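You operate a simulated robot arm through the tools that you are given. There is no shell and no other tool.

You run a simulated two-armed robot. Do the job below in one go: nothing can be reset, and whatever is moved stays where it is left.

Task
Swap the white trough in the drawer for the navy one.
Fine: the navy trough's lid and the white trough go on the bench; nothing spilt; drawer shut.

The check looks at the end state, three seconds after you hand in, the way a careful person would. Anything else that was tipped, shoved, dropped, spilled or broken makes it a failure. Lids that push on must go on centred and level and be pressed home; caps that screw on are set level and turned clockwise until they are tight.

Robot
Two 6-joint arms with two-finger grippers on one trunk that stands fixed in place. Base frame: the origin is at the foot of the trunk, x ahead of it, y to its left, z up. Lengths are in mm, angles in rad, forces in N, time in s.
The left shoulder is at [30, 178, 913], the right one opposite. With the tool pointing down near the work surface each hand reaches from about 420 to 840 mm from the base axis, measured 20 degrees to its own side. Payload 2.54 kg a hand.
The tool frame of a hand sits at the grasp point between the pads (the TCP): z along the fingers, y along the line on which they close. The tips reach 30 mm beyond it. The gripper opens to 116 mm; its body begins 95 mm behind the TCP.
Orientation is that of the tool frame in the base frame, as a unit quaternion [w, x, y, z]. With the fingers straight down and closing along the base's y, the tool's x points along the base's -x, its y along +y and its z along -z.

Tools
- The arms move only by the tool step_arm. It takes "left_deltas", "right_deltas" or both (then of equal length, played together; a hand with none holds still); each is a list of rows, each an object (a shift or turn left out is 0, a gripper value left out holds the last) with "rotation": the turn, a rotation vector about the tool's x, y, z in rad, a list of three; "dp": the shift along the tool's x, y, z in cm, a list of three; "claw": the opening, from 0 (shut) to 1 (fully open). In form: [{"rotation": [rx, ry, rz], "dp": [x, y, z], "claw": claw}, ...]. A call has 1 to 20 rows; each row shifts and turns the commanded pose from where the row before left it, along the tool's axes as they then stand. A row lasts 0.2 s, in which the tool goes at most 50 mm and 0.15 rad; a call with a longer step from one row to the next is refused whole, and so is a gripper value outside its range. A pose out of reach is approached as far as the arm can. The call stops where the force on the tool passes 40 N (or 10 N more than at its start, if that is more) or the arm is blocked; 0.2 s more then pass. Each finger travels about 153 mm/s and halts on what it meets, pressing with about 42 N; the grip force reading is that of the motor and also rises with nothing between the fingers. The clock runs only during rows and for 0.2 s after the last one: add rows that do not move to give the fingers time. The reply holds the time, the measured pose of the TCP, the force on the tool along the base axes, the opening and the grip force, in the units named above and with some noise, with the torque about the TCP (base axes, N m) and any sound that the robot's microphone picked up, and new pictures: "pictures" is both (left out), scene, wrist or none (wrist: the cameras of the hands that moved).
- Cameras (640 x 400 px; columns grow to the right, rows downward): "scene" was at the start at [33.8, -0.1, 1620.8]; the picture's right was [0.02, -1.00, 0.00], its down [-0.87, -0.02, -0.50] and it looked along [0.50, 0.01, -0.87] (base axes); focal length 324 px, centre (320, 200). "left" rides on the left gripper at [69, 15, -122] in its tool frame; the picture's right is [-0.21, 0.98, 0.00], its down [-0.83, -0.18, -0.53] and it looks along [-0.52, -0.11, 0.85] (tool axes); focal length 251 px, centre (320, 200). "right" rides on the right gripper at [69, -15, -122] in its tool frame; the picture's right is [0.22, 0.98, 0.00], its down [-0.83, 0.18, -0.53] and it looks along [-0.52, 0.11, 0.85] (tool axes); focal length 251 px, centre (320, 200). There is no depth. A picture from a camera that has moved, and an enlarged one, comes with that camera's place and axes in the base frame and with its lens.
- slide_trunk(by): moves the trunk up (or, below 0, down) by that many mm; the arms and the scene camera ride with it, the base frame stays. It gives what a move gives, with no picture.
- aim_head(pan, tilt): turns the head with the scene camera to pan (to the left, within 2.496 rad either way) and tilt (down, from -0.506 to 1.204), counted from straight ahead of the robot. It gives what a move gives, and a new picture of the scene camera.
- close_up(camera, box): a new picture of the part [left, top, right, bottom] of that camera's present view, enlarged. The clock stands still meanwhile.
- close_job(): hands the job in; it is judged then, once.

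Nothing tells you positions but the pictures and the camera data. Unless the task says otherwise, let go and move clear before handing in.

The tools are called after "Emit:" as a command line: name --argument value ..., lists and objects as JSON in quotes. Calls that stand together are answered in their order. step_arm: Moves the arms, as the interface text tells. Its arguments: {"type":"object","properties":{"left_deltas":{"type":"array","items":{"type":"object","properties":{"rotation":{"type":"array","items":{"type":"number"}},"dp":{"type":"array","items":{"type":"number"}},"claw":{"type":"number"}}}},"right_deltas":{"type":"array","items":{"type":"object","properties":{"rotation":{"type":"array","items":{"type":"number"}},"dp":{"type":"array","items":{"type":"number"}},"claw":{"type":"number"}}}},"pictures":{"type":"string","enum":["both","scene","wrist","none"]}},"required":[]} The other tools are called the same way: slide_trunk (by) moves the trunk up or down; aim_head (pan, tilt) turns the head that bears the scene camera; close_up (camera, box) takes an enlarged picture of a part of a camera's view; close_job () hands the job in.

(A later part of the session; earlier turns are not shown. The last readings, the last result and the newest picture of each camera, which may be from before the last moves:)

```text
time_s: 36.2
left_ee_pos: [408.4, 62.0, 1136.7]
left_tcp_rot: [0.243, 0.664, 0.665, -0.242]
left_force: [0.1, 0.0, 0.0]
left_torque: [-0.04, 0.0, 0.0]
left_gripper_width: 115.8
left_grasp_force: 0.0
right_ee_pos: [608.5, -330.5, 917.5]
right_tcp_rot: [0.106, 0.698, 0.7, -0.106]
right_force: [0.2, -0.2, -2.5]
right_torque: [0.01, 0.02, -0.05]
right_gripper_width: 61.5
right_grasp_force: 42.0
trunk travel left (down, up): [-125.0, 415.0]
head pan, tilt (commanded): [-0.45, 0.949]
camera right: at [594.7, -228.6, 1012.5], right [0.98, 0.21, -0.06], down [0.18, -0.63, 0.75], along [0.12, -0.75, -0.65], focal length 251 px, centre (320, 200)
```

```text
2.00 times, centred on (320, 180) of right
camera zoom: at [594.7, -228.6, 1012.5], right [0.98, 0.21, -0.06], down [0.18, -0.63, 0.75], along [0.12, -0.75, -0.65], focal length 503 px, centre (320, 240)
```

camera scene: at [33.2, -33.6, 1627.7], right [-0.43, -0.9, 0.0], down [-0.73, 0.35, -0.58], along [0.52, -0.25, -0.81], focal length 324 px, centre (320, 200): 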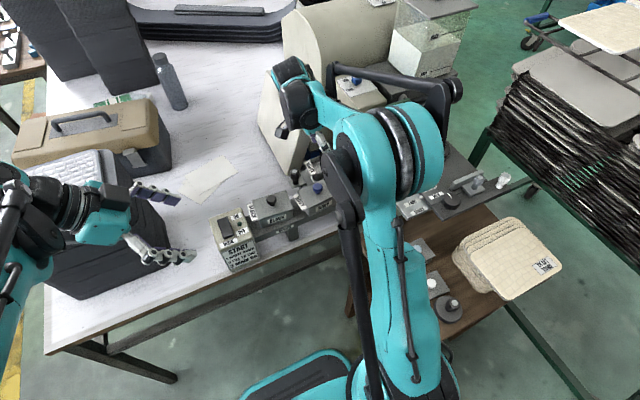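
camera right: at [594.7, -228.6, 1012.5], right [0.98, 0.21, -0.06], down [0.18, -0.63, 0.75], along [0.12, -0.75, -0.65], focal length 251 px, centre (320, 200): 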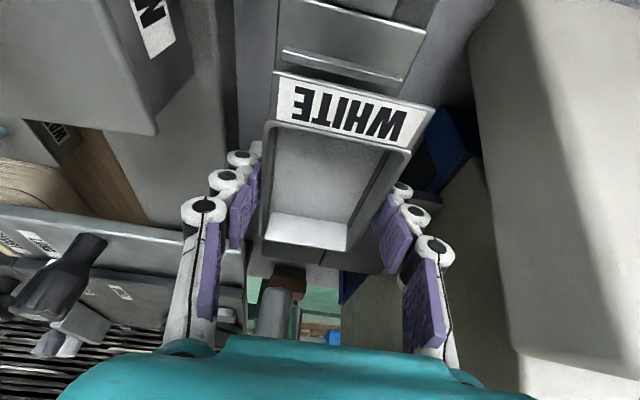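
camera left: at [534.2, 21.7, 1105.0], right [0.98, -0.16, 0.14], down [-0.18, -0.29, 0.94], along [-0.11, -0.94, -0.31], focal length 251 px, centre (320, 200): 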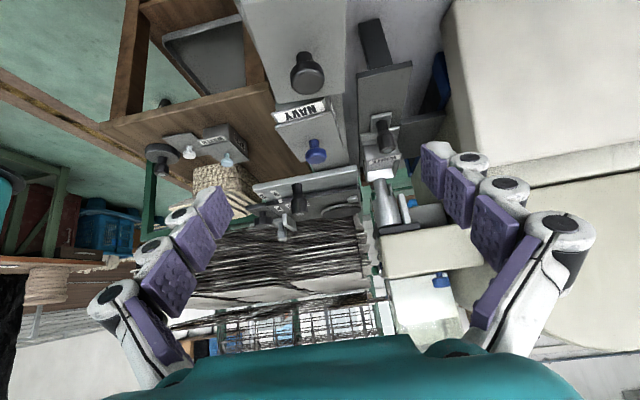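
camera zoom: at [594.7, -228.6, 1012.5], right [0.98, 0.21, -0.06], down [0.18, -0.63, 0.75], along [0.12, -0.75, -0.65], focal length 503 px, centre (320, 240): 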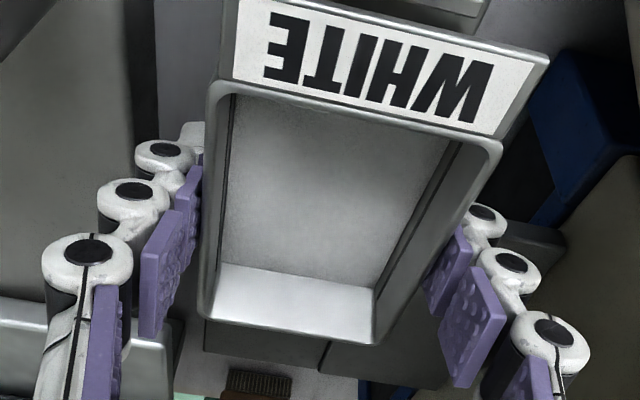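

This time the trough rises with the hand: it stays put in the image and the load is about 2.5 N. I'll lift a little more, hold, and check for slipping before carrying it.

Emit:
step_arm --right_deltas '[{"dp": [-0.148, 0, -0.478]}, {"dp": [-0.148, 0, -0.478]}, {}, {}, {}, {}]' --pictures "wrist"

Emit:
close_up --camera "right" --box '[160, 80, 480, 280]'

```text
time_s: 37.6
left_ee_pos: [408.5, 62.8, 1135.1]
left_tcp_rot: [0.242, 0.664, 0.665, -0.242]
left_force: [0.8, -0.3, 0.3]
left_torque: [0.0, 0.02, 0.02]
left_gripper_width: 115.9
left_grasp_force: 0.1
right_ee_pos: [608.8, -329.9, 925.8]
right_tcp_rot: [0.106, 0.698, 0.7, -0.106]
right_force: [0.1, -0.6, -2.5]
right_torque: [-0.01, -0.03, 0.0]
right_gripper_width: 61.5
right_grasp_force: 42.0
trunk travel left (down, up): [-125.0, 415.0]
head pan, tilt (commanded): [-0.45, 0.949]
camera right: at [595.1, -228.5, 1022.3], right [0.98, 0.21, -0.06], down [0.18, -0.63, 0.75], along [0.12, -0.75, -0.65], focal length 251 px, centre (320, 200)
```

right: 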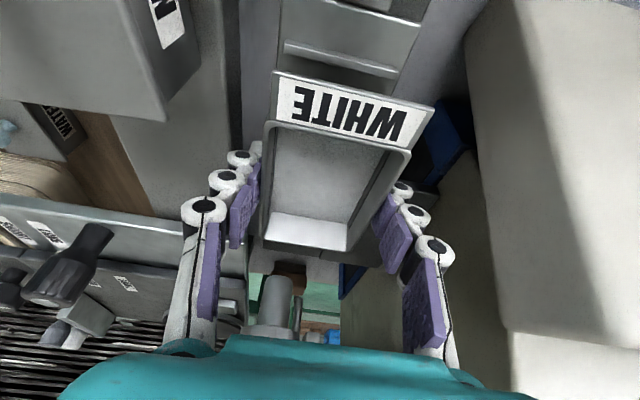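

```text
2.00 times, centred on (320, 180) of right
camera zoom: at [595.1, -228.5, 1022.3], right [0.98, 0.21, -0.06], down [0.18, -0.63, 0.75], along [0.12, -0.75, -0.65], focal length 503 px, centre (320, 240)
```

zoom: 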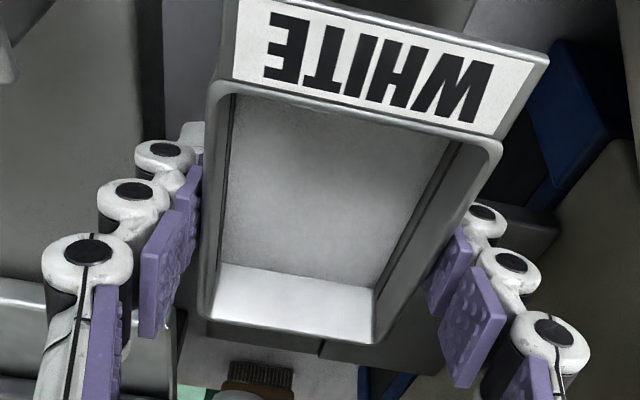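

The trough is held firmly with no slip. Before carrying it left over the bench, I'll move the left arm further out of the way.

Emit:
step_arm --left_deltas '[{"dp": [2.39, -0.75, -2.99]}, {"dp": [2.39, -0.75, -2.99]}, {"dp": [2.39, -0.75, -2.99]}, {"dp": [2.39, -0.75, -2.99]}]' --pictures "none"

Emit:
step_arm --right_deltas '[{"dp": [-0.148, 0, -0.478]}, {"dp": [-0.2955, 0, -0.955]}, {"dp": [-0.2955, 0, -0.955]}, {"dp": [-0.2955, 0, -0.955]}, {"dp": [-0.2955, 0, -0.955]}, {"dp": [-0.2955, 0, -0.955]}, {"dp": [-0.2955, 0, -0.955]}, {"dp": [-0.2955, 0, -0.955]}, {"dp": [-0.148, 0, -0.478]}, {}]' --pictures "both"

```text
time_s: 38.6
left_ee_pos: [381.6, 212.8, 1164.5]
left_tcp_rot: [0.243, 0.664, 0.665, -0.243]
left_force: [-0.1, 0.0, -0.2]
left_torque: [-0.03, -0.03, -0.01]
left_gripper_width: 115.8
left_grasp_force: 0.0
right_ee_pos: [608.9, -330.4, 926.2]
right_tcp_rot: [0.106, 0.698, 0.7, -0.106]
right_force: [-0.2, -0.3, -2.1]
right_torque: [-0.01, 0.02, 0.0]
right_gripper_width: 61.0
right_grasp_force: 41.7
trunk travel left (down, up): [-125.0, 415.0]
head pan, tilt (commanded): [-0.45, 0.949]
```

```text
time_s: 40.8
left_ee_pos: [380.2, 211.5, 1163.8]
left_tcp_rot: [0.242, 0.664, 0.665, -0.242]
left_force: [-0.3, -0.3, 0.1]
left_torque: [0.0, 0.0, -0.01]
left_gripper_width: 116.0
left_grasp_force: 0.0
right_ee_pos: [609.5, -332.0, 1005.6]
right_tcp_rot: [0.106, 0.699, 0.7, -0.106]
right_force: [-0.9, 0.2, -3.5]
right_torque: [-0.02, 0.04, 0.01]
right_gripper_width: 61.5
right_grasp_force: 42.7
trunk travel left (down, up): [-125.0, 415.0]
head pan, tilt (commanded): [-0.45, 0.949]
camera scene: at [33.1, -33.0, 1627.7], right [-0.43, -0.9, 0.0], down [-0.73, 0.35, -0.58], along [0.52, -0.25, -0.81], focal length 324 px, centre (320, 200)
camera right: at [594.9, -229.4, 1102.0], right [0.98, 0.21, -0.06], down [0.18, -0.63, 0.75], along [0.12, -0.75, -0.65], focal length 251 px, centre (320, 200)
```

scene: 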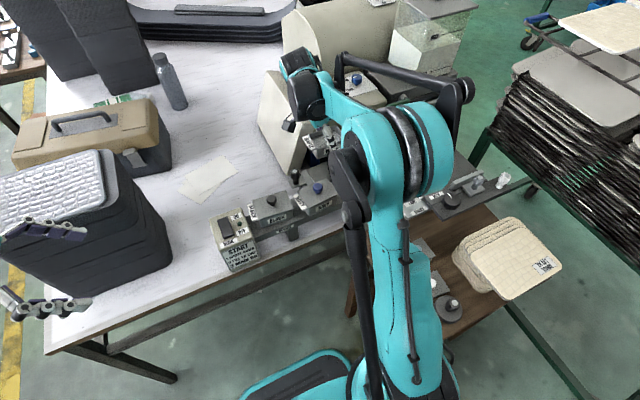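
right: 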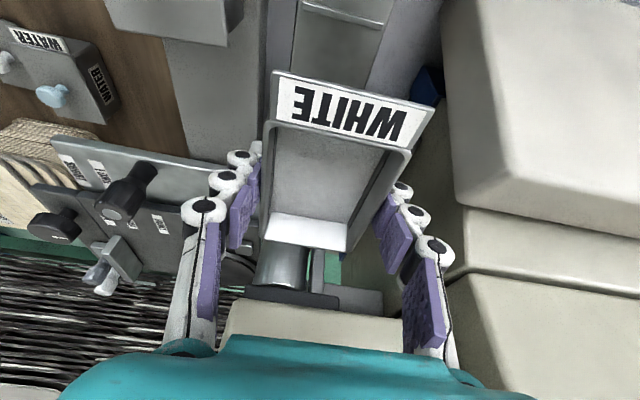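

The load is steady. Now carrying it left at constant height, smoothly, toward the clear bench area behind the START box.

Emit:
step_arm --right_deltas '[{"dp": [0.764, 0.1, -0.236]}, {"dp": [1.433, 0.15, -0.443]}, {"dp": [2.102, 0.24, -0.65]}, {"dp": [2.102, 0.24, -0.65]}, {"dp": [2.102, 0.24, -0.65]}, {"dp": [2.102, 0.24, -0.65]}, {"dp": [2.102, 0.24, -0.65]}, {"dp": [2.102, 0.24, -0.65]}, {"dp": [2.102, 0.24, -0.65]}, {"dp": [2.102, 0.24, -0.65]}, {"dp": [2.102, 0.24, -0.65]}, {"dp": [2.102, 0.24, -0.65]}, {"dp": [2.102, 0.24, -0.65]}, {"dp": [2.102, 0.24, -0.65]}, {"dp": [1.72, 0.2, -0.532]}, {"dp": [1.146, 0.12, -0.355]}, {"dp": [0.955, 0.05, -0.2955]}, {}]' --pictures "both"

```text
time_s: 44.6
left_ee_pos: [380.8, 210.9, 1164.1]
left_tcp_rot: [0.242, 0.664, 0.665, -0.242]
left_force: [-0.5, 0.0, -0.2]
left_torque: [0.01, -0.01, 0.0]
left_gripper_width: 115.9
left_grasp_force: 0.1
right_ee_pos: [642.9, -4.7, 1006.7]
right_tcp_rot: [0.106, 0.698, 0.7, -0.106]
right_force: [0.3, -0.9, -1.9]
right_torque: [0.02, 0.0, 0.01]
right_gripper_width: 61.6
right_grasp_force: 42.1
trunk travel left (down, up): [-125.0, 415.0]
head pan, tilt (commanded): [-0.45, 0.949]
camera scene: at [33.1, -33.0, 1627.7], right [-0.43, -0.9, 0.0], down [-0.73, 0.35, -0.58], along [0.52, -0.25, -0.81], focal length 324 px, centre (320, 200)
camera right: at [629.0, 97.6, 1102.0], right [0.98, 0.21, -0.06], down [0.18, -0.63, 0.75], along [0.12, -0.75, -0.65], focal length 251 px, centre (320, 200)
```

scene: 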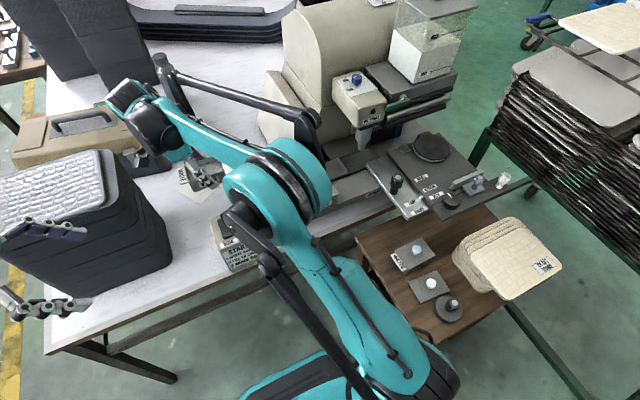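
right: 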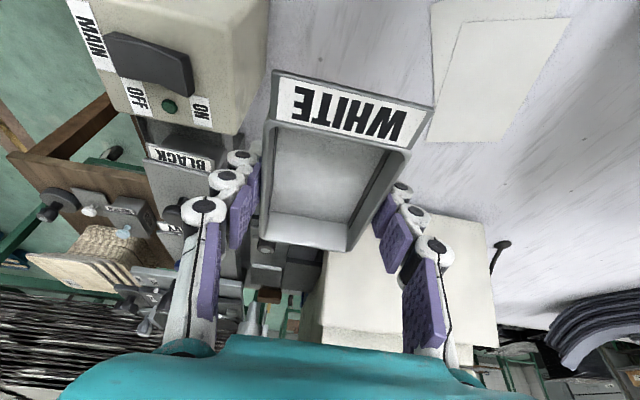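

The trough is over a clear spot of bench near (643, -5), with the papers and START box clear of it. Lowering it smoothly to just above the bench.

Emit:
step_arm --right_deltas '[{"dp": [0.207, 0, 0.669]}, {"dp": [0.443, 0, 1.433]}, {"dp": [0.591, 0, 1.911]}, {"dp": [0.591, 0, 1.911]}, {"dp": [0.591, 0, 1.911]}, {"dp": [0.591, 0, 1.911]}, {"dp": [0.591, 0, 1.911]}, {"dp": [0.443, 0, 1.433]}, {"dp": [0.295, 0, 0.955]}, {}]' --pictures "both"

Emit:
close_up --camera "scene" --box '[130, 130, 290, 230]'

```text
time_s: 46.8
left_ee_pos: [381.3, 211.1, 1164.1]
left_tcp_rot: [0.243, 0.664, 0.665, -0.242]
left_force: [-0.1, 0.3, -0.1]
left_torque: [0.04, 0.01, 0.0]
left_gripper_width: 116.0
left_grasp_force: 0.0
right_ee_pos: [644.1, -4.8, 858.8]
right_tcp_rot: [0.106, 0.698, 0.7, -0.105]
right_force: [-0.8, 0.3, -3.0]
right_torque: [0.01, -0.01, 0.05]
right_gripper_width: 61.2
right_grasp_force: 42.1
trunk travel left (down, up): [-125.0, 415.0]
head pan, tilt (commanded): [-0.45, 0.949]
camera scene: at [33.1, -32.8, 1627.7], right [-0.43, -0.9, 0.0], down [-0.73, 0.35, -0.58], along [0.52, -0.25, -0.81], focal length 324 px, centre (320, 200)
camera right: at [628.8, 97.6, 954.6], right [0.98, 0.21, -0.06], down [0.18, -0.63, 0.75], along [0.12, -0.75, -0.65], focal length 251 px, centre (320, 200)
```

scene: 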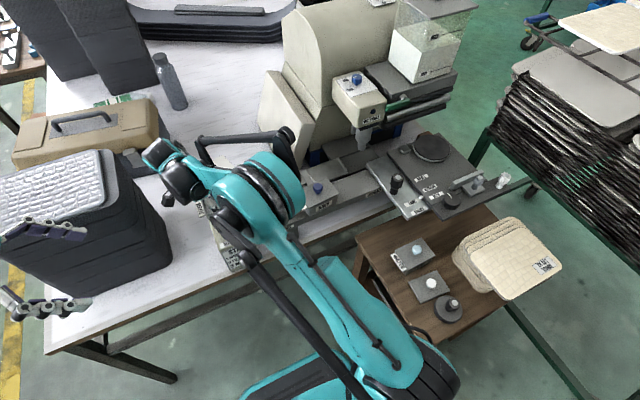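
right: 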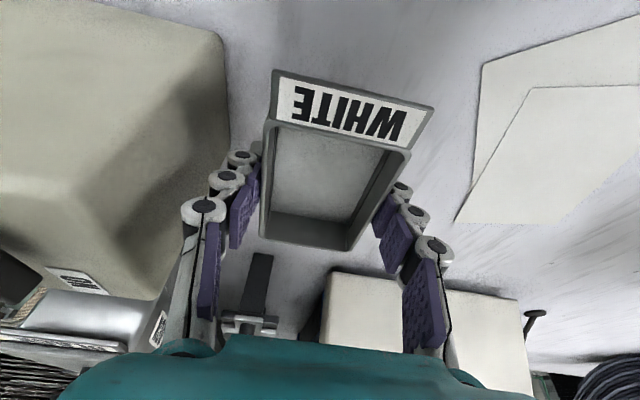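

```text
4.00 times, centred on (210, 180) of scene
camera zoom: at [33.1, -32.8, 1627.7], right [-0.43, -0.9, 0.0], down [-0.73, 0.35, -0.58], along [0.52, -0.25, -0.81], focal length 1296 px, centre (760, 280)
```

zoom: 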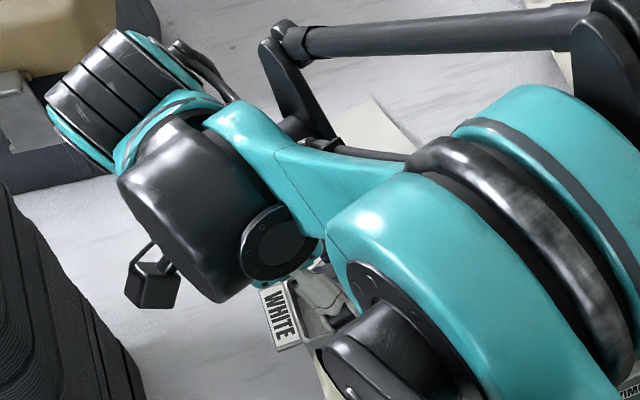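

Just above the bench now. I'll shift 12 mm away from the START box, then lower in small steps while watching the force.

Emit:
step_arm --right_deltas '[{"dp": [0, 0.6, 0]}, {"dp": [0, 0.6, 0]}, {"dp": [0.118, 0, 0.382]}, {"dp": [0.118, 0, 0.382]}, {"dp": [0.118, 0, 0.382]}, {}]' --pictures "none"

Emit:
step_arm --right_deltas '[{"dp": [0.059, 0, 0.191]}, {"dp": [0.059, 0, 0.191]}, {}]' --pictures "none"

Emit:
step_arm --right_deltas '[{"dp": [0.059, 0, 0.191]}, {"dp": [0.03, 0, 0.096]}, {}]' --pictures "wrist"

```text
time_s: 48.2
left_ee_pos: [382.0, 211.5, 1164.8]
left_tcp_rot: [0.242, 0.664, 0.665, -0.242]
left_force: [-0.2, 0.5, -0.6]
left_torque: [0.02, -0.01, 0.01]
left_gripper_width: 115.9
left_grasp_force: 0.0
right_ee_pos: [655.2, -4.8, 847.4]
right_tcp_rot: [0.106, 0.699, 0.699, -0.106]
right_force: [-0.5, 0.3, -2.5]
right_torque: [0.03, -0.01, 0.0]
right_gripper_width: 61.4
right_grasp_force: 42.0
trunk travel left (down, up): [-125.0, 415.0]
head pan, tilt (commanded): [-0.45, 0.949]
```

```text
time_s: 49.0
left_ee_pos: [380.9, 211.3, 1164.5]
left_tcp_rot: [0.243, 0.664, 0.665, -0.242]
left_force: [1.2, 0.1, 0.5]
left_torque: [0.0, -0.03, -0.01]
left_gripper_width: 115.9
left_grasp_force: 0.1
right_ee_pos: [656.1, -5.6, 842.3]
right_tcp_rot: [0.106, 0.698, 0.7, -0.106]
right_force: [0.0, 0.0, -3.2]
right_torque: [-0.02, 0.01, 0.01]
right_gripper_width: 61.4
right_grasp_force: 42.5
trunk travel left (down, up): [-125.0, 415.0]
head pan, tilt (commanded): [-0.45, 0.949]
```

```text
time_s: 49.8
left_ee_pos: [381.0, 211.0, 1164.3]
left_tcp_rot: [0.242, 0.664, 0.665, -0.243]
left_force: [-0.5, 0.3, 0.4]
left_torque: [0.0, -0.03, -0.02]
left_gripper_width: 116.0
left_grasp_force: 0.1
right_ee_pos: [656.1, -6.2, 840.3]
right_tcp_rot: [0.106, 0.698, 0.7, -0.106]
right_force: [-0.5, -0.1, -3.9]
right_torque: [0.01, -0.02, -0.02]
right_gripper_width: 61.4
right_grasp_force: 42.4
trunk travel left (down, up): [-125.0, 415.0]
head pan, tilt (commanded): [-0.45, 0.949]
camera right: at [641.2, 97.8, 936.1], right [0.98, 0.21, -0.06], down [0.18, -0.63, 0.75], along [0.12, -0.75, -0.65], focal length 251 px, centre (320, 200)
```

right: 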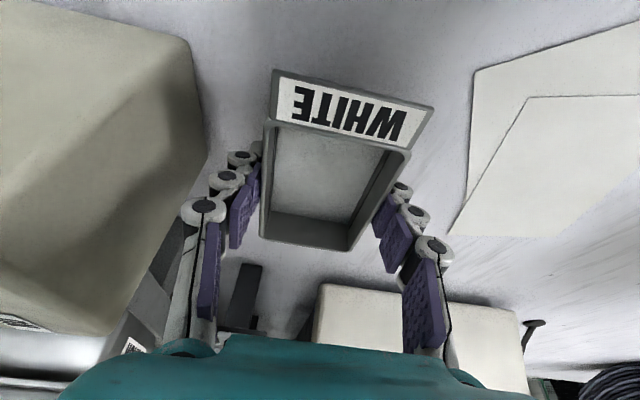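

No contact yet. Continuing down in 2 mm steps.

Emit:
step_arm --right_deltas '[{"dp": [0.059, 0, 0.191]}, {}]' --pictures "none"

Emit:
step_arm --right_deltas '[{"dp": [0.059, 0, 0.191]}, {}]' --pictures "none"

Emit:
step_arm --right_deltas '[{"dp": [0.059, 0, 0.191]}, {}]' --pictures "none"

Emit:
close_up --camera "right" --box '[160, 80, 480, 280]'

```text
time_s: 50.4
left_ee_pos: [381.5, 212.0, 1163.5]
left_tcp_rot: [0.243, 0.664, 0.665, -0.242]
left_force: [0.1, -0.3, 0.0]
left_torque: [0.01, -0.03, 0.0]
left_gripper_width: 116.2
left_grasp_force: 0.1
right_ee_pos: [655.5, -4.2, 838.9]
right_tcp_rot: [0.106, 0.698, 0.7, -0.106]
right_force: [0.1, 0.6, -3.0]
right_torque: [-0.04, 0.0, -0.01]
right_gripper_width: 61.3
right_grasp_force: 42.3
trunk travel left (down, up): [-125.0, 415.0]
head pan, tilt (commanded): [-0.45, 0.949]
```

```text
time_s: 51.0
left_ee_pos: [380.6, 211.2, 1164.3]
left_tcp_rot: [0.243, 0.664, 0.665, -0.242]
left_force: [-0.2, 0.1, 0.5]
left_torque: [0.0, 0.03, 0.02]
left_gripper_width: 115.9
left_grasp_force: 0.1
right_ee_pos: [655.2, -5.2, 835.4]
right_tcp_rot: [0.106, 0.699, 0.7, -0.106]
right_force: [-0.5, -0.2, -2.9]
right_torque: [-0.03, -0.02, 0.01]
right_gripper_width: 61.5
right_grasp_force: 41.5
trunk travel left (down, up): [-125.0, 415.0]
head pan, tilt (commanded): [-0.45, 0.949]
```

```text
time_s: 51.6
left_ee_pos: [381.1, 211.0, 1164.7]
left_tcp_rot: [0.243, 0.664, 0.665, -0.242]
left_force: [0.1, 0.0, -0.3]
left_torque: [-0.03, -0.02, -0.03]
left_gripper_width: 116.0
left_grasp_force: 0.1
right_ee_pos: [656.2, -4.8, 834.8]
right_tcp_rot: [0.106, 0.698, 0.7, -0.106]
right_force: [0.5, 0.1, -1.9]
right_torque: [-0.02, 0.0, 0.01]
right_gripper_width: 61.5
right_grasp_force: 42.1
trunk travel left (down, up): [-125.0, 415.0]
head pan, tilt (commanded): [-0.45, 0.949]
```

```text
2.00 times, centred on (320, 180) of right
camera zoom: at [640.9, 98.0, 930.5], right [0.98, 0.21, -0.06], down [0.18, -0.63, 0.75], along [0.12, -0.75, -0.65], focal length 503 px, centre (320, 240)
```

zoom: 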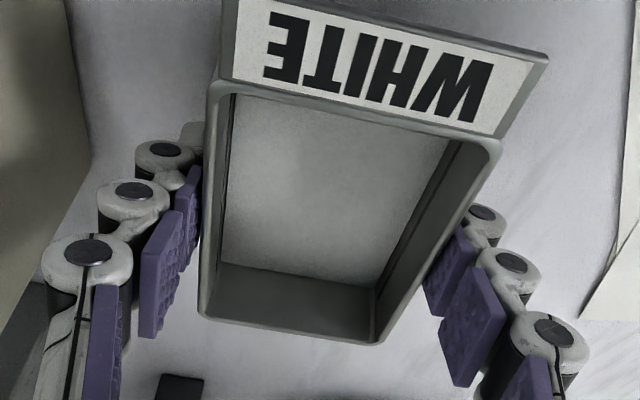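

Emit:
step_arm --right_deltas '[{"dp": [0.044, 0, 0.143]}, {}]' --pictures "none"

Emit:
step_arm --right_deltas '[{"dp": [0.044, 0, 0.143]}, {}]' --pictures "none"

Emit:
step_arm --right_deltas '[{"dp": [0.044, 0, 0.143]}, {}]' --pictures "none"

```text
time_s: 52.2
left_ee_pos: [382.2, 211.6, 1162.9]
left_tcp_rot: [0.243, 0.664, 0.665, -0.242]
left_force: [1.1, -0.3, -0.1]
left_torque: [0.04, -0.02, 0.02]
left_gripper_width: 115.9
left_grasp_force: 0.1
right_ee_pos: [656.0, -4.5, 833.1]
right_tcp_rot: [0.106, 0.698, 0.7, -0.105]
right_force: [0.5, 0.2, -2.4]
right_torque: [-0.05, -0.02, 0.02]
right_gripper_width: 61.2
right_grasp_force: 41.9
trunk travel left (down, up): [-125.0, 415.0]
head pan, tilt (commanded): [-0.45, 0.949]
```

```text
time_s: 52.8
left_ee_pos: [382.5, 210.5, 1164.4]
left_tcp_rot: [0.243, 0.663, 0.665, -0.242]
left_force: [0.2, -0.2, 0.6]
left_torque: [-0.02, -0.04, 0.05]
left_gripper_width: 116.0
left_grasp_force: 0.1
right_ee_pos: [657.0, -3.5, 831.9]
right_tcp_rot: [0.106, 0.698, 0.7, -0.106]
right_force: [-0.5, 0.4, -3.0]
right_torque: [0.0, -0.01, 0.01]
right_gripper_width: 61.3
right_grasp_force: 42.0
trunk travel left (down, up): [-125.0, 415.0]
head pan, tilt (commanded): [-0.45, 0.949]
```

```text
time_s: 53.4
left_ee_pos: [381.9, 211.1, 1164.5]
left_tcp_rot: [0.243, 0.663, 0.665, -0.242]
left_force: [-0.1, -0.8, -0.7]
left_torque: [-0.02, 0.01, 0.03]
left_gripper_width: 115.8
left_grasp_force: 0.0
right_ee_pos: [655.4, -4.0, 831.7]
right_tcp_rot: [0.106, 0.699, 0.7, -0.105]
right_force: [0.1, 0.6, -3.0]
right_torque: [0.01, 0.01, -0.03]
right_gripper_width: 61.4
right_grasp_force: 41.8
trunk travel left (down, up): [-125.0, 415.0]
head pan, tilt (commanded): [-0.45, 0.949]
```

Emit:
step_arm --right_deltas '[{"dp": [0.044, 0, 0.143]}, {}]' --pictures "none"

Emit:
step_arm --right_deltas '[{"dp": [0.044, 0, 0.143]}, {}]' --pictures "none"

Emit:
step_arm --right_deltas '[{"dp": [0.044, 0, 0.143]}, {}]' --pictures "wrist"

```text
time_s: 54.0
left_ee_pos: [381.5, 211.3, 1164.7]
left_tcp_rot: [0.243, 0.664, 0.665, -0.242]
left_force: [-0.3, -0.2, 0.1]
left_torque: [0.02, 0.0, 0.01]
left_gripper_width: 115.9
left_grasp_force: 0.1
right_ee_pos: [656.2, -4.0, 828.4]
right_tcp_rot: [0.106, 0.698, 0.7, -0.105]
right_force: [-0.1, 0.6, -3.6]
right_torque: [-0.01, -0.01, -0.01]
right_gripper_width: 61.4
right_grasp_force: 42.0
trunk travel left (down, up): [-125.0, 415.0]
head pan, tilt (commanded): [-0.45, 0.949]
```

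```text
time_s: 54.6
left_ee_pos: [380.6, 211.7, 1162.8]
left_tcp_rot: [0.242, 0.664, 0.664, -0.242]
left_force: [0.1, -1.0, -0.1]
left_torque: [-0.06, -0.03, 0.0]
left_gripper_width: 116.2
left_grasp_force: 0.0
right_ee_pos: [656.7, -4.3, 827.8]
right_tcp_rot: [0.106, 0.698, 0.7, -0.106]
right_force: [-0.1, 0.2, -2.4]
right_torque: [-0.03, 0.01, 0.0]
right_gripper_width: 61.2
right_grasp_force: 42.4
trunk travel left (down, up): [-125.0, 415.0]
head pan, tilt (commanded): [-0.45, 0.949]
```

```text
time_s: 55.2
left_ee_pos: [381.5, 211.5, 1164.2]
left_tcp_rot: [0.243, 0.663, 0.665, -0.242]
left_force: [-0.4, -0.8, -0.1]
left_torque: [-0.01, 0.02, -0.01]
left_gripper_width: 115.8
left_grasp_force: 0.1
right_ee_pos: [656.6, -4.0, 826.6]
right_tcp_rot: [0.106, 0.698, 0.7, -0.106]
right_force: [-0.1, 0.1, -3.6]
right_torque: [-0.05, 0.01, -0.02]
right_gripper_width: 61.5
right_grasp_force: 42.3
trunk travel left (down, up): [-125.0, 415.0]
head pan, tilt (commanded): [-0.45, 0.949]
camera right: at [641.7, 97.3, 921.6], right [0.98, 0.21, -0.06], down [0.18, -0.63, 0.75], along [0.12, -0.75, -0.65], focal length 251 px, centre (320, 200)
```

right: 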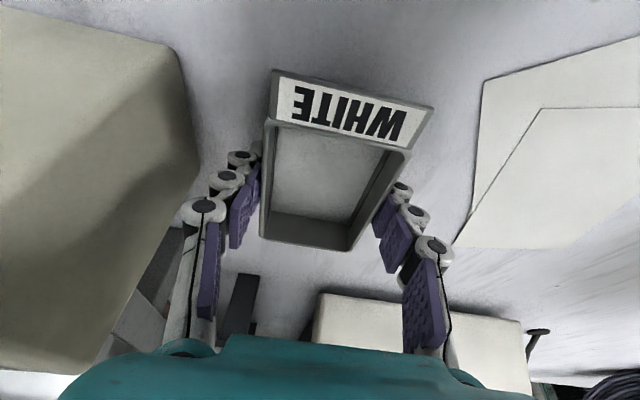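

Emit:
step_arm --right_deltas '[{"dp": [0.059, 0, 0.191]}, {}]' --pictures "none"

Emit:
step_arm --right_deltas '[{"dp": [0.059, 0, 0.191]}, {}]' --pictures "none"

Emit:
step_arm --right_deltas '[{"dp": [0.059, 0, 0.191]}, {}]' --pictures "none"

Emit:
step_arm --right_deltas '[{"dp": [0.059, 0, 0.191]}, {}]' --pictures "wrist"

```text
time_s: 55.8
left_ee_pos: [381.8, 211.6, 1164.0]
left_tcp_rot: [0.243, 0.664, 0.664, -0.243]
left_force: [0.5, -1.0, -0.1]
left_torque: [-0.02, -0.01, -0.04]
left_gripper_width: 116.3
left_grasp_force: 0.0
right_ee_pos: [657.1, -4.9, 823.0]
right_tcp_rot: [0.106, 0.698, 0.7, -0.105]
right_force: [-0.1, -0.6, -2.5]
right_torque: [0.03, 0.0, -0.02]
right_gripper_width: 61.4
right_grasp_force: 42.0
trunk travel left (down, up): [-125.0, 415.0]
head pan, tilt (commanded): [-0.45, 0.949]
```

```text
time_s: 56.4
left_ee_pos: [380.8, 211.6, 1163.3]
left_tcp_rot: [0.242, 0.664, 0.665, -0.242]
left_force: [0.1, -0.1, -0.5]
left_torque: [0.02, 0.04, -0.01]
left_gripper_width: 116.0
left_grasp_force: 0.1
right_ee_pos: [654.7, -5.4, 821.2]
right_tcp_rot: [0.106, 0.698, 0.701, -0.105]
right_force: [-0.6, 0.1, -3.4]
right_torque: [0.0, -0.03, 0.0]
right_gripper_width: 61.2
right_grasp_force: 42.4
trunk travel left (down, up): [-125.0, 415.0]
head pan, tilt (commanded): [-0.45, 0.949]
```

```text
time_s: 57.0
left_ee_pos: [381.4, 211.9, 1164.8]
left_tcp_rot: [0.243, 0.664, 0.665, -0.243]
left_force: [-0.2, 0.5, -0.5]
left_torque: [-0.05, -0.01, 0.02]
left_gripper_width: 115.9
left_grasp_force: 0.0
right_ee_pos: [656.8, -5.4, 819.4]
right_tcp_rot: [0.105, 0.699, 0.7, -0.105]
right_force: [-0.2, -0.3, -3.3]
right_torque: [0.02, -0.01, 0.01]
right_gripper_width: 61.6
right_grasp_force: 42.3
trunk travel left (down, up): [-125.0, 415.0]
head pan, tilt (commanded): [-0.45, 0.949]
```

```text
time_s: 57.6
left_ee_pos: [382.0, 211.4, 1164.5]
left_tcp_rot: [0.243, 0.663, 0.665, -0.243]
left_force: [0.1, 0.3, 0.3]
left_torque: [0.01, 0.0, -0.02]
left_gripper_width: 115.6
left_grasp_force: 0.2
right_ee_pos: [655.8, -5.5, 817.5]
right_tcp_rot: [0.106, 0.698, 0.7, -0.106]
right_force: [-0.7, -0.1, -3.0]
right_torque: [-0.03, 0.02, 0.0]
right_gripper_width: 61.2
right_grasp_force: 42.1
trunk travel left (down, up): [-125.0, 415.0]
head pan, tilt (commanded): [-0.45, 0.949]
camera right: at [641.5, 97.0, 913.6], right [0.98, 0.21, -0.06], down [0.18, -0.63, 0.75], along [0.12, -0.75, -0.65], focal length 251 px, centre (320, 200)
```

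right: 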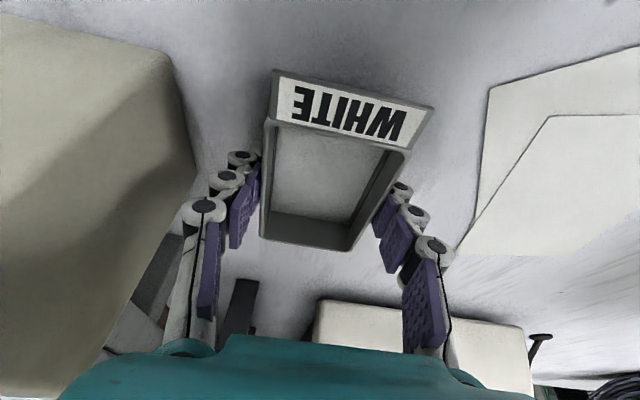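

Emit:
step_arm --right_deltas '[{"dp": [0.059, 0, 0.191]}, {}]' --pictures "none"

Emit:
step_arm --right_deltas '[{"dp": [0.059, 0, 0.191]}, {}]' --pictures "none"

Emit:
step_arm --right_deltas '[{"dp": [0.059, 0, 0.191]}, {}]' --pictures "none"

Emit:
step_arm --right_deltas '[{"dp": [0.059, 0, 0.191]}, {}]' --pictures "both"

```text
time_s: 58.2
left_ee_pos: [381.9, 210.4, 1163.6]
left_tcp_rot: [0.243, 0.663, 0.665, -0.242]
left_force: [0.7, -0.7, 0.6]
left_torque: [-0.01, 0.01, -0.01]
left_gripper_width: 116.1
left_grasp_force: 0.1
right_ee_pos: [656.3, -5.3, 815.0]
right_tcp_rot: [0.106, 0.699, 0.7, -0.105]
right_force: [0.1, -0.4, -2.5]
right_torque: [-0.02, 0.02, -0.01]
right_gripper_width: 61.4
right_grasp_force: 41.8
trunk travel left (down, up): [-125.0, 415.0]
head pan, tilt (commanded): [-0.45, 0.949]
```

```text
time_s: 58.8
left_ee_pos: [381.4, 210.8, 1165.0]
left_tcp_rot: [0.243, 0.664, 0.664, -0.242]
left_force: [-0.5, 0.4, 0.3]
left_torque: [0.02, 0.02, 0.04]
left_gripper_width: 115.9
left_grasp_force: 0.0
right_ee_pos: [654.8, -4.3, 812.6]
right_tcp_rot: [0.105, 0.699, 0.7, -0.106]
right_force: [0.5, 0.0, -3.5]
right_torque: [-0.01, 0.01, -0.03]
right_gripper_width: 61.4
right_grasp_force: 41.8
trunk travel left (down, up): [-125.0, 415.0]
head pan, tilt (commanded): [-0.45, 0.949]
```

```text
time_s: 59.4
left_ee_pos: [381.1, 211.8, 1164.3]
left_tcp_rot: [0.243, 0.664, 0.665, -0.242]
left_force: [0.1, 0.5, 0.2]
left_torque: [0.05, -0.02, 0.04]
left_gripper_width: 116.0
left_grasp_force: 0.1
right_ee_pos: [657.3, -5.2, 810.8]
right_tcp_rot: [0.106, 0.698, 0.7, -0.105]
right_force: [-0.3, -0.2, -2.3]
right_torque: [-0.03, 0.0, 0.0]
right_gripper_width: 61.4
right_grasp_force: 42.2
trunk travel left (down, up): [-125.0, 415.0]
head pan, tilt (commanded): [-0.45, 0.949]
```

```text
time_s: 60.0
left_ee_pos: [380.9, 211.4, 1164.8]
left_tcp_rot: [0.242, 0.664, 0.665, -0.242]
left_force: [-0.3, -0.4, -0.2]
left_torque: [0.02, 0.03, 0.02]
left_gripper_width: 116.2
left_grasp_force: 0.1
right_ee_pos: [657.5, -3.7, 809.2]
right_tcp_rot: [0.106, 0.699, 0.7, -0.106]
right_force: [-0.7, 0.5, -2.6]
right_torque: [-0.01, -0.01, 0.01]
right_gripper_width: 61.5
right_grasp_force: 41.9
trunk travel left (down, up): [-125.0, 415.0]
head pan, tilt (commanded): [-0.45, 0.949]
camera scene: at [33.2, -32.7, 1627.7], right [-0.43, -0.9, 0.0], down [-0.73, 0.35, -0.58], along [0.52, -0.25, -0.81], focal length 324 px, centre (320, 200)
camera right: at [642.2, 98.0, 906.0], right [0.98, 0.21, -0.06], down [0.18, -0.63, 0.75], along [0.12, -0.75, -0.65], focal length 251 px, centre (320, 200)
```

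scene: 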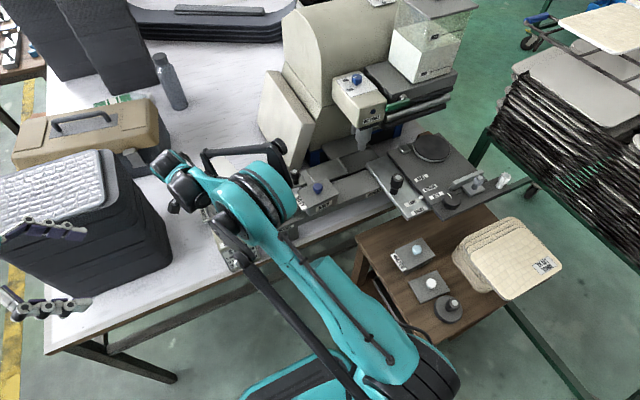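
right: 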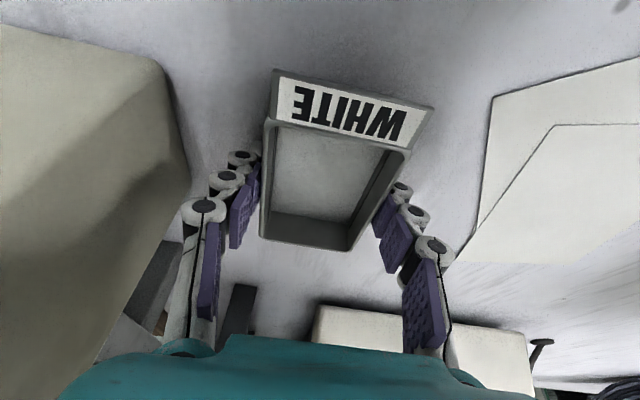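

Emit:
step_arm --right_deltas '[{"dp": [0.059, 0, 0.191]}, {}]' --pictures "none"

Emit:
step_arm --right_deltas '[{"dp": [0.059, 0, 0.191]}, {}]' --pictures "none"

Emit:
step_arm --right_deltas '[{"dp": [0.059, 0, 0.191]}, {}]' --pictures "none"

Emit:
step_arm --right_deltas '[{"dp": [0.059, 0, 0.191]}, {}]' --pictures "wrist"

```text
time_s: 60.6
left_ee_pos: [380.8, 212.5, 1164.7]
left_tcp_rot: [0.243, 0.664, 0.664, -0.242]
left_force: [-0.3, -0.8, 0.0]
left_torque: [0.01, 0.04, -0.03]
left_gripper_width: 116.2
left_grasp_force: 0.0
right_ee_pos: [657.5, -4.0, 809.9]
right_tcp_rot: [0.107, 0.698, 0.7, -0.106]
right_force: [11.0, 3.3, 24.7]
right_torque: [-0.28, 0.39, 0.02]
right_gripper_width: 61.7
right_grasp_force: 42.0
trunk travel left (down, up): [-125.0, 415.0]
head pan, tilt (commanded): [-0.45, 0.949]
```

```text
time_s: 61.0
left_ee_pos: [380.1, 211.7, 1163.4]
left_tcp_rot: [0.244, 0.663, 0.666, -0.241]
left_force: [0.7, -0.5, 0.3]
left_torque: [-0.04, -0.01, 0.02]
left_gripper_width: 116.3
left_grasp_force: 0.1
right_ee_pos: [656.1, -4.1, 808.1]
right_tcp_rot: [0.107, 0.699, 0.699, -0.105]
right_force: [1.4, 3.3, 17.5]
right_torque: [0.44, 0.47, -0.21]
right_gripper_width: 61.2
right_grasp_force: 42.1
trunk travel left (down, up): [-125.0, 415.0]
head pan, tilt (commanded): [-0.45, 0.949]
stopped in row 1 (right hand): the force on the tool passed its limit at 44 N (the readings are from after the stop); the commanded pose is now the measured one
```

```text
time_s: 61.5
left_ee_pos: [379.6, 211.8, 1164.5]
left_tcp_rot: [0.242, 0.665, 0.664, -0.242]
left_force: [-0.6, 0.0, 0.2]
left_torque: [-0.01, 0.01, 0.01]
left_gripper_width: 115.9
left_grasp_force: 0.1
right_ee_pos: [655.8, -3.4, 810.2]
right_tcp_rot: [0.109, 0.699, 0.699, -0.105]
right_force: [-1.0, 3.2, 20.1]
right_torque: [0.44, 0.71, -0.19]
right_gripper_width: 61.6
right_grasp_force: 42.2
trunk travel left (down, up): [-125.0, 415.0]
head pan, tilt (commanded): [-0.45, 0.949]
stopped in row 2 (right hand): the force on the tool passed its limit at 42 N (the readings are from after the stop); the commanded pose is now the measured one
```

```text
time_s: 61.9
left_ee_pos: [379.8, 211.5, 1163.9]
left_tcp_rot: [0.243, 0.664, 0.664, -0.242]
left_force: [0.4, -0.5, 0.0]
left_torque: [-0.01, -0.04, 0.0]
left_gripper_width: 115.9
left_grasp_force: 0.1
right_ee_pos: [655.9, -3.0, 809.2]
right_tcp_rot: [0.109, 0.698, 0.7, -0.106]
right_force: [-3.1, 3.5, 21.3]
right_torque: [0.43, 0.61, -0.2]
right_gripper_width: 61.7
right_grasp_force: 42.1
trunk travel left (down, up): [-125.0, 415.0]
head pan, tilt (commanded): [-0.45, 0.949]
stopped in row 2 (right hand): the force on the tool passed its limit at 43 N (the readings are from after the stop); the commanded pose is now the measured one
camera right: at [640.9, 98.2, 905.2], right [0.98, 0.21, -0.06], down [0.18, -0.63, 0.76], along [0.12, -0.75, -0.65], focal length 251 px, centre (320, 200)
```

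right: 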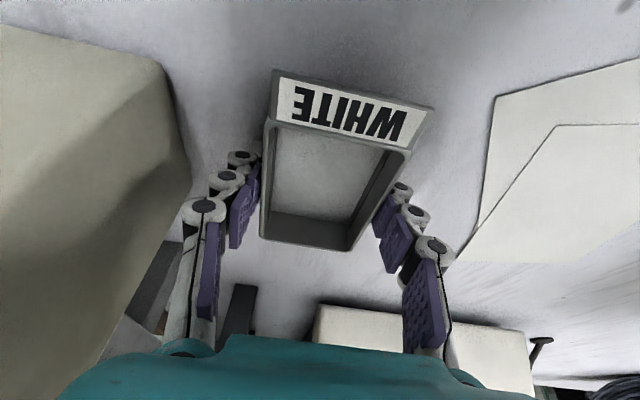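

The trough has touched down: there is a firm upward force at hand height z = 809. I'll release gradually and check that it stays level.

Emit:
step_arm --right_deltas '[{"dp": [-0.03, 0, -0.096]}, {"claw": 0.52}, {"claw": 0.53}, {"claw": 0.54}, {"claw": 0.55}, {"claw": 0.57}, {"claw": 0.6}, {}]' --pictures "wrist"

Emit:
close_up --camera "right" --box '[160, 60, 480, 260]'

```text
time_s: 63.7
left_ee_pos: [380.7, 211.8, 1164.7]
left_tcp_rot: [0.243, 0.664, 0.665, -0.242]
left_force: [-0.4, -0.1, 0.5]
left_torque: [0.04, 0.0, 0.0]
left_gripper_width: 115.8
left_grasp_force: 0.0
right_ee_pos: [657.8, -3.8, 808.4]
right_tcp_rot: [0.108, 0.698, 0.7, -0.106]
right_force: [0.3, -0.6, 2.7]
right_torque: [-0.03, 0.03, 0.02]
right_gripper_width: 70.1
right_grasp_force: 0.1
trunk travel left (down, up): [-125.0, 415.0]
head pan, tilt (commanded): [-0.45, 0.949]
camera right: at [642.4, 97.8, 903.9], right [0.98, 0.21, -0.06], down [0.18, -0.63, 0.76], along [0.12, -0.75, -0.65], focal length 251 px, centre (320, 200)
```

right: 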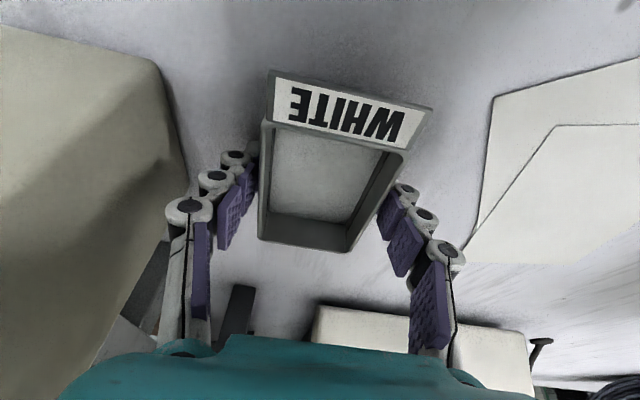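

```text
2.00 times, centred on (320, 160) of right
camera zoom: at [642.4, 97.8, 903.9], right [0.98, 0.21, -0.06], down [0.18, -0.63, 0.76], along [0.12, -0.75, -0.65], focal length 503 px, centre (320, 280)
```

zoom: 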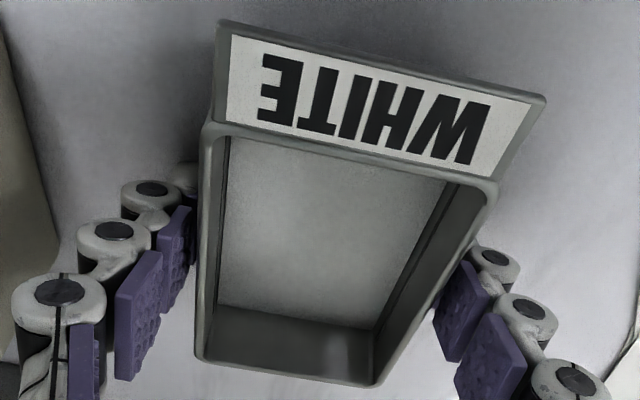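

Released, and the trough stayed in place. Raising the hand straight up and looking at it.

Emit:
step_arm --right_deltas '[{"dp": [-0.148, 0, -0.478]}, {"dp": [-0.443, 0, -1.433]}, {"dp": [-0.887, 0, -2.866]}, {"dp": [-1.18, 0, -3.82]}, {"dp": [-1.18, 0, -3.82]}, {"dp": [-1.18, 0, -3.82]}, {"dp": [-1.18, 0, -3.82]}, {}]' --pictures "both"

Emit:
close_up --camera "right" --box '[200, 40, 440, 190]'

```text
time_s: 65.5
left_ee_pos: [381.7, 211.7, 1164.2]
left_tcp_rot: [0.243, 0.664, 0.665, -0.242]
left_force: [0.0, -0.3, 0.3]
left_torque: [0.01, 0.03, 0.0]
left_gripper_width: 115.9
left_grasp_force: 0.1
right_ee_pos: [657.9, -2.3, 1018.9]
right_tcp_rot: [0.108, 0.699, 0.699, -0.106]
right_force: [0.2, 0.6, 0.0]
right_torque: [0.01, 0.05, 0.01]
right_gripper_width: 69.8
right_grasp_force: 0.1
trunk travel left (down, up): [-125.0, 415.0]
head pan, tilt (commanded): [-0.45, 0.949]
camera scene: at [33.3, -32.7, 1627.7], right [-0.43, -0.9, 0.0], down [-0.73, 0.35, -0.58], along [0.52, -0.25, -0.81], focal length 324 px, centre (320, 200)
camera right: at [643.4, 99.6, 1114.3], right [0.98, 0.21, -0.06], down [0.18, -0.63, 0.76], along [0.12, -0.75, -0.65], focal length 251 px, centre (320, 200)
```

scene: 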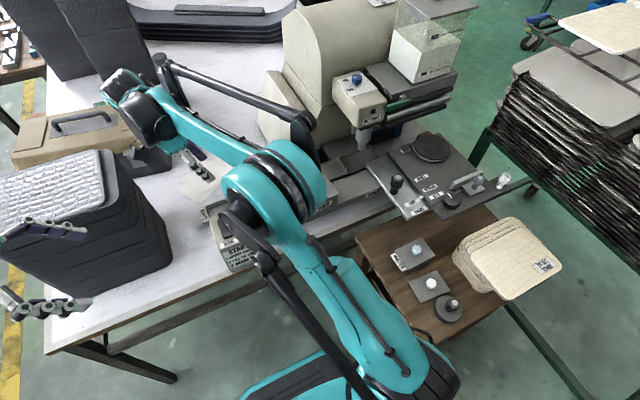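
right: 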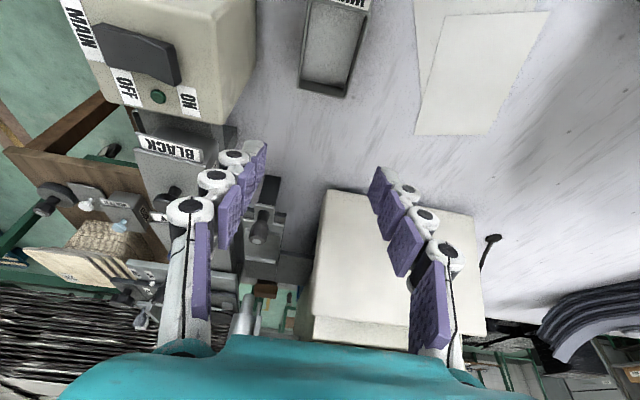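

```text
2.67 times, centred on (320, 115) of right
camera zoom: at [643.4, 99.6, 1114.3], right [0.98, 0.21, -0.06], down [0.18, -0.63, 0.76], along [0.12, -0.75, -0.65], focal length 670 px, centre (320, 427)
```

zoom: 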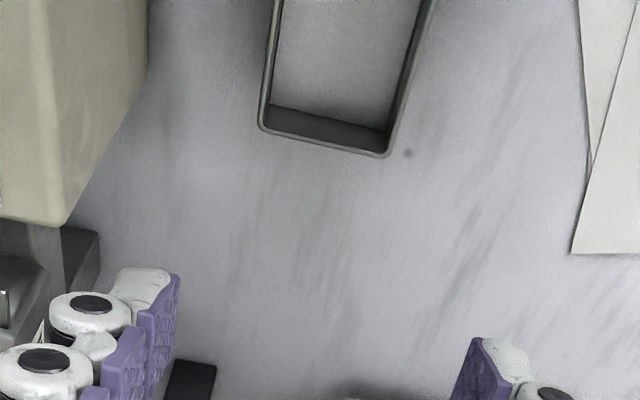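

The white trough is standing level on the bench. Next is the navy trough's lid, so I'll move the right hand to where its camera can see the navy trough well.

Emit:
step_arm --right_deltas '[{"dp": [-2.56, -2.58, 0.077]}, {"dp": [-2.56, -2.58, 0.077]}, {"dp": [-2.56, -2.58, 0.077]}, {"dp": [-2.56, -2.58, 0.077]}, {"dp": [-2.56, -2.58, 0.077]}, {"dp": [-2.56, -2.58, 0.077]}, {}]' --pictures "both"

Emit:
close_up --camera "right" --box '[220, 60, 460, 210]'

```text
time_s: 67.1
left_ee_pos: [382.9, 212.5, 1164.8]
left_tcp_rot: [0.243, 0.664, 0.665, -0.243]
left_force: [0.1, 0.1, -0.3]
left_torque: [0.01, 0.02, -0.01]
left_gripper_width: 115.9
left_grasp_force: 0.0
right_ee_pos: [502.6, -152.3, 1056.3]
right_tcp_rot: [0.107, 0.698, 0.7, -0.107]
right_force: [0.2, 0.4, 0.9]
right_torque: [0.03, 0.01, -0.04]
right_gripper_width: 69.8
right_grasp_force: 0.1
trunk travel left (down, up): [-125.0, 415.0]
head pan, tilt (commanded): [-0.45, 0.949]
camera scene: at [33.8, -32.3, 1627.7], right [-0.43, -0.9, 0.0], down [-0.73, 0.35, -0.58], along [0.52, -0.25, -0.81], focal length 324 px, centre (320, 200)
camera right: at [488.7, -49.5, 1151.8], right [0.98, 0.21, -0.06], down [0.18, -0.63, 0.76], along [0.12, -0.75, -0.65], focal length 251 px, centre (320, 200)
```

scene: 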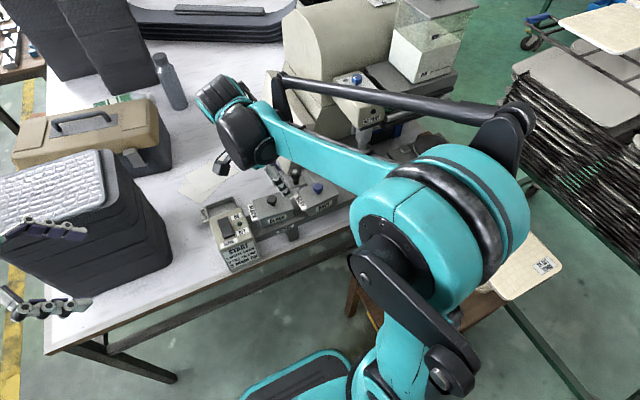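
right: 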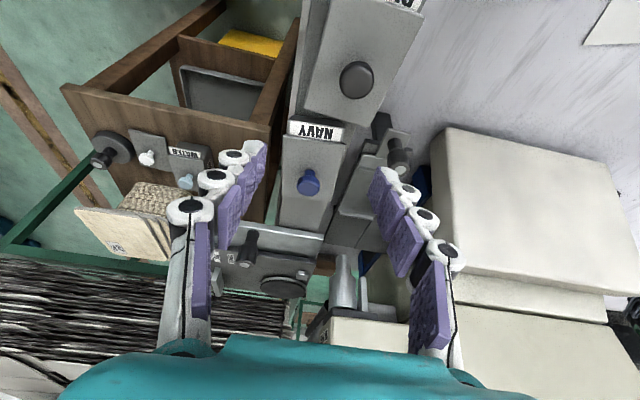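

```text
2.67 times, centred on (340, 135) of right
camera zoom: at [488.7, -49.5, 1151.8], right [0.98, 0.21, -0.06], down [0.18, -0.63, 0.76], along [0.12, -0.75, -0.65], focal length 670 px, centre (267, 373)
```

zoom: 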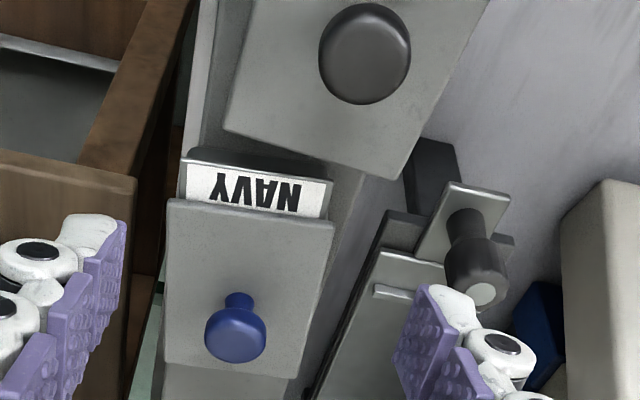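

The navy knob is at about (506, -251, 957) with the lid surface near z = 939. I'll approach it from above with a 50 mm opening.

Emit:
step_arm --right_deltas '[{"dp": [-2.17, 0.11, 2.21], "claw": 0.43}, {"dp": [-2.17, 0.11, 2.21]}, {"dp": [-2.17, 0.11, 2.21]}, {}]' --pictures "wrist"

Emit:
close_up --camera "right" --box '[200, 80, 440, 230]'

```text
time_s: 68.1
left_ee_pos: [382.4, 211.6, 1163.3]
left_tcp_rot: [0.243, 0.663, 0.665, -0.242]
left_force: [0.5, -0.3, 0.0]
left_torque: [-0.01, 0.01, 0.01]
left_gripper_width: 116.0
left_grasp_force: 0.1
right_ee_pos: [504.6, -236.3, 1015.5]
right_tcp_rot: [0.109, 0.698, 0.7, -0.105]
right_force: [-0.8, -0.6, -0.6]
right_torque: [0.01, 0.01, 0.01]
right_gripper_width: 49.9
right_grasp_force: 0.1
trunk travel left (down, up): [-125.0, 415.0]
head pan, tilt (commanded): [-0.45, 0.949]
camera right: at [489.7, -133.2, 1110.7], right [0.98, 0.21, -0.06], down [0.18, -0.63, 0.76], along [0.12, -0.75, -0.65], focal length 251 px, centre (320, 200)
```

right: 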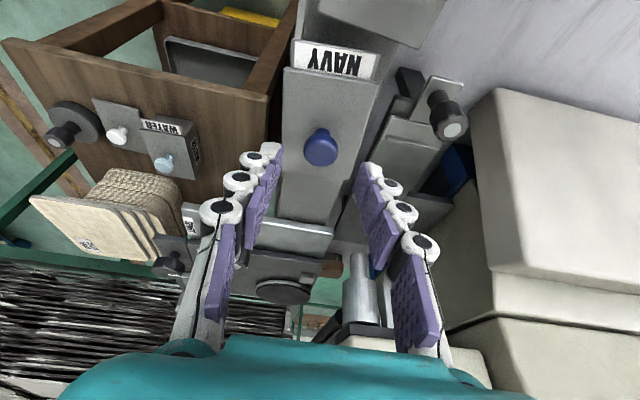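

```text
2.67 times, centred on (320, 155) of right
camera zoom: at [489.7, -133.2, 1110.7], right [0.98, 0.21, -0.06], down [0.18, -0.63, 0.76], along [0.12, -0.75, -0.65], focal length 670 px, centre (320, 320)
```

zoom: 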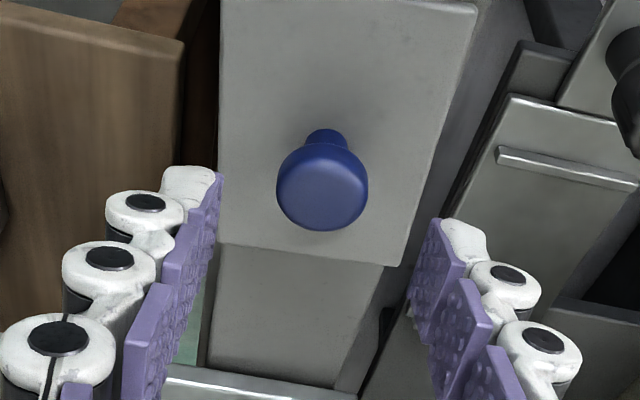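

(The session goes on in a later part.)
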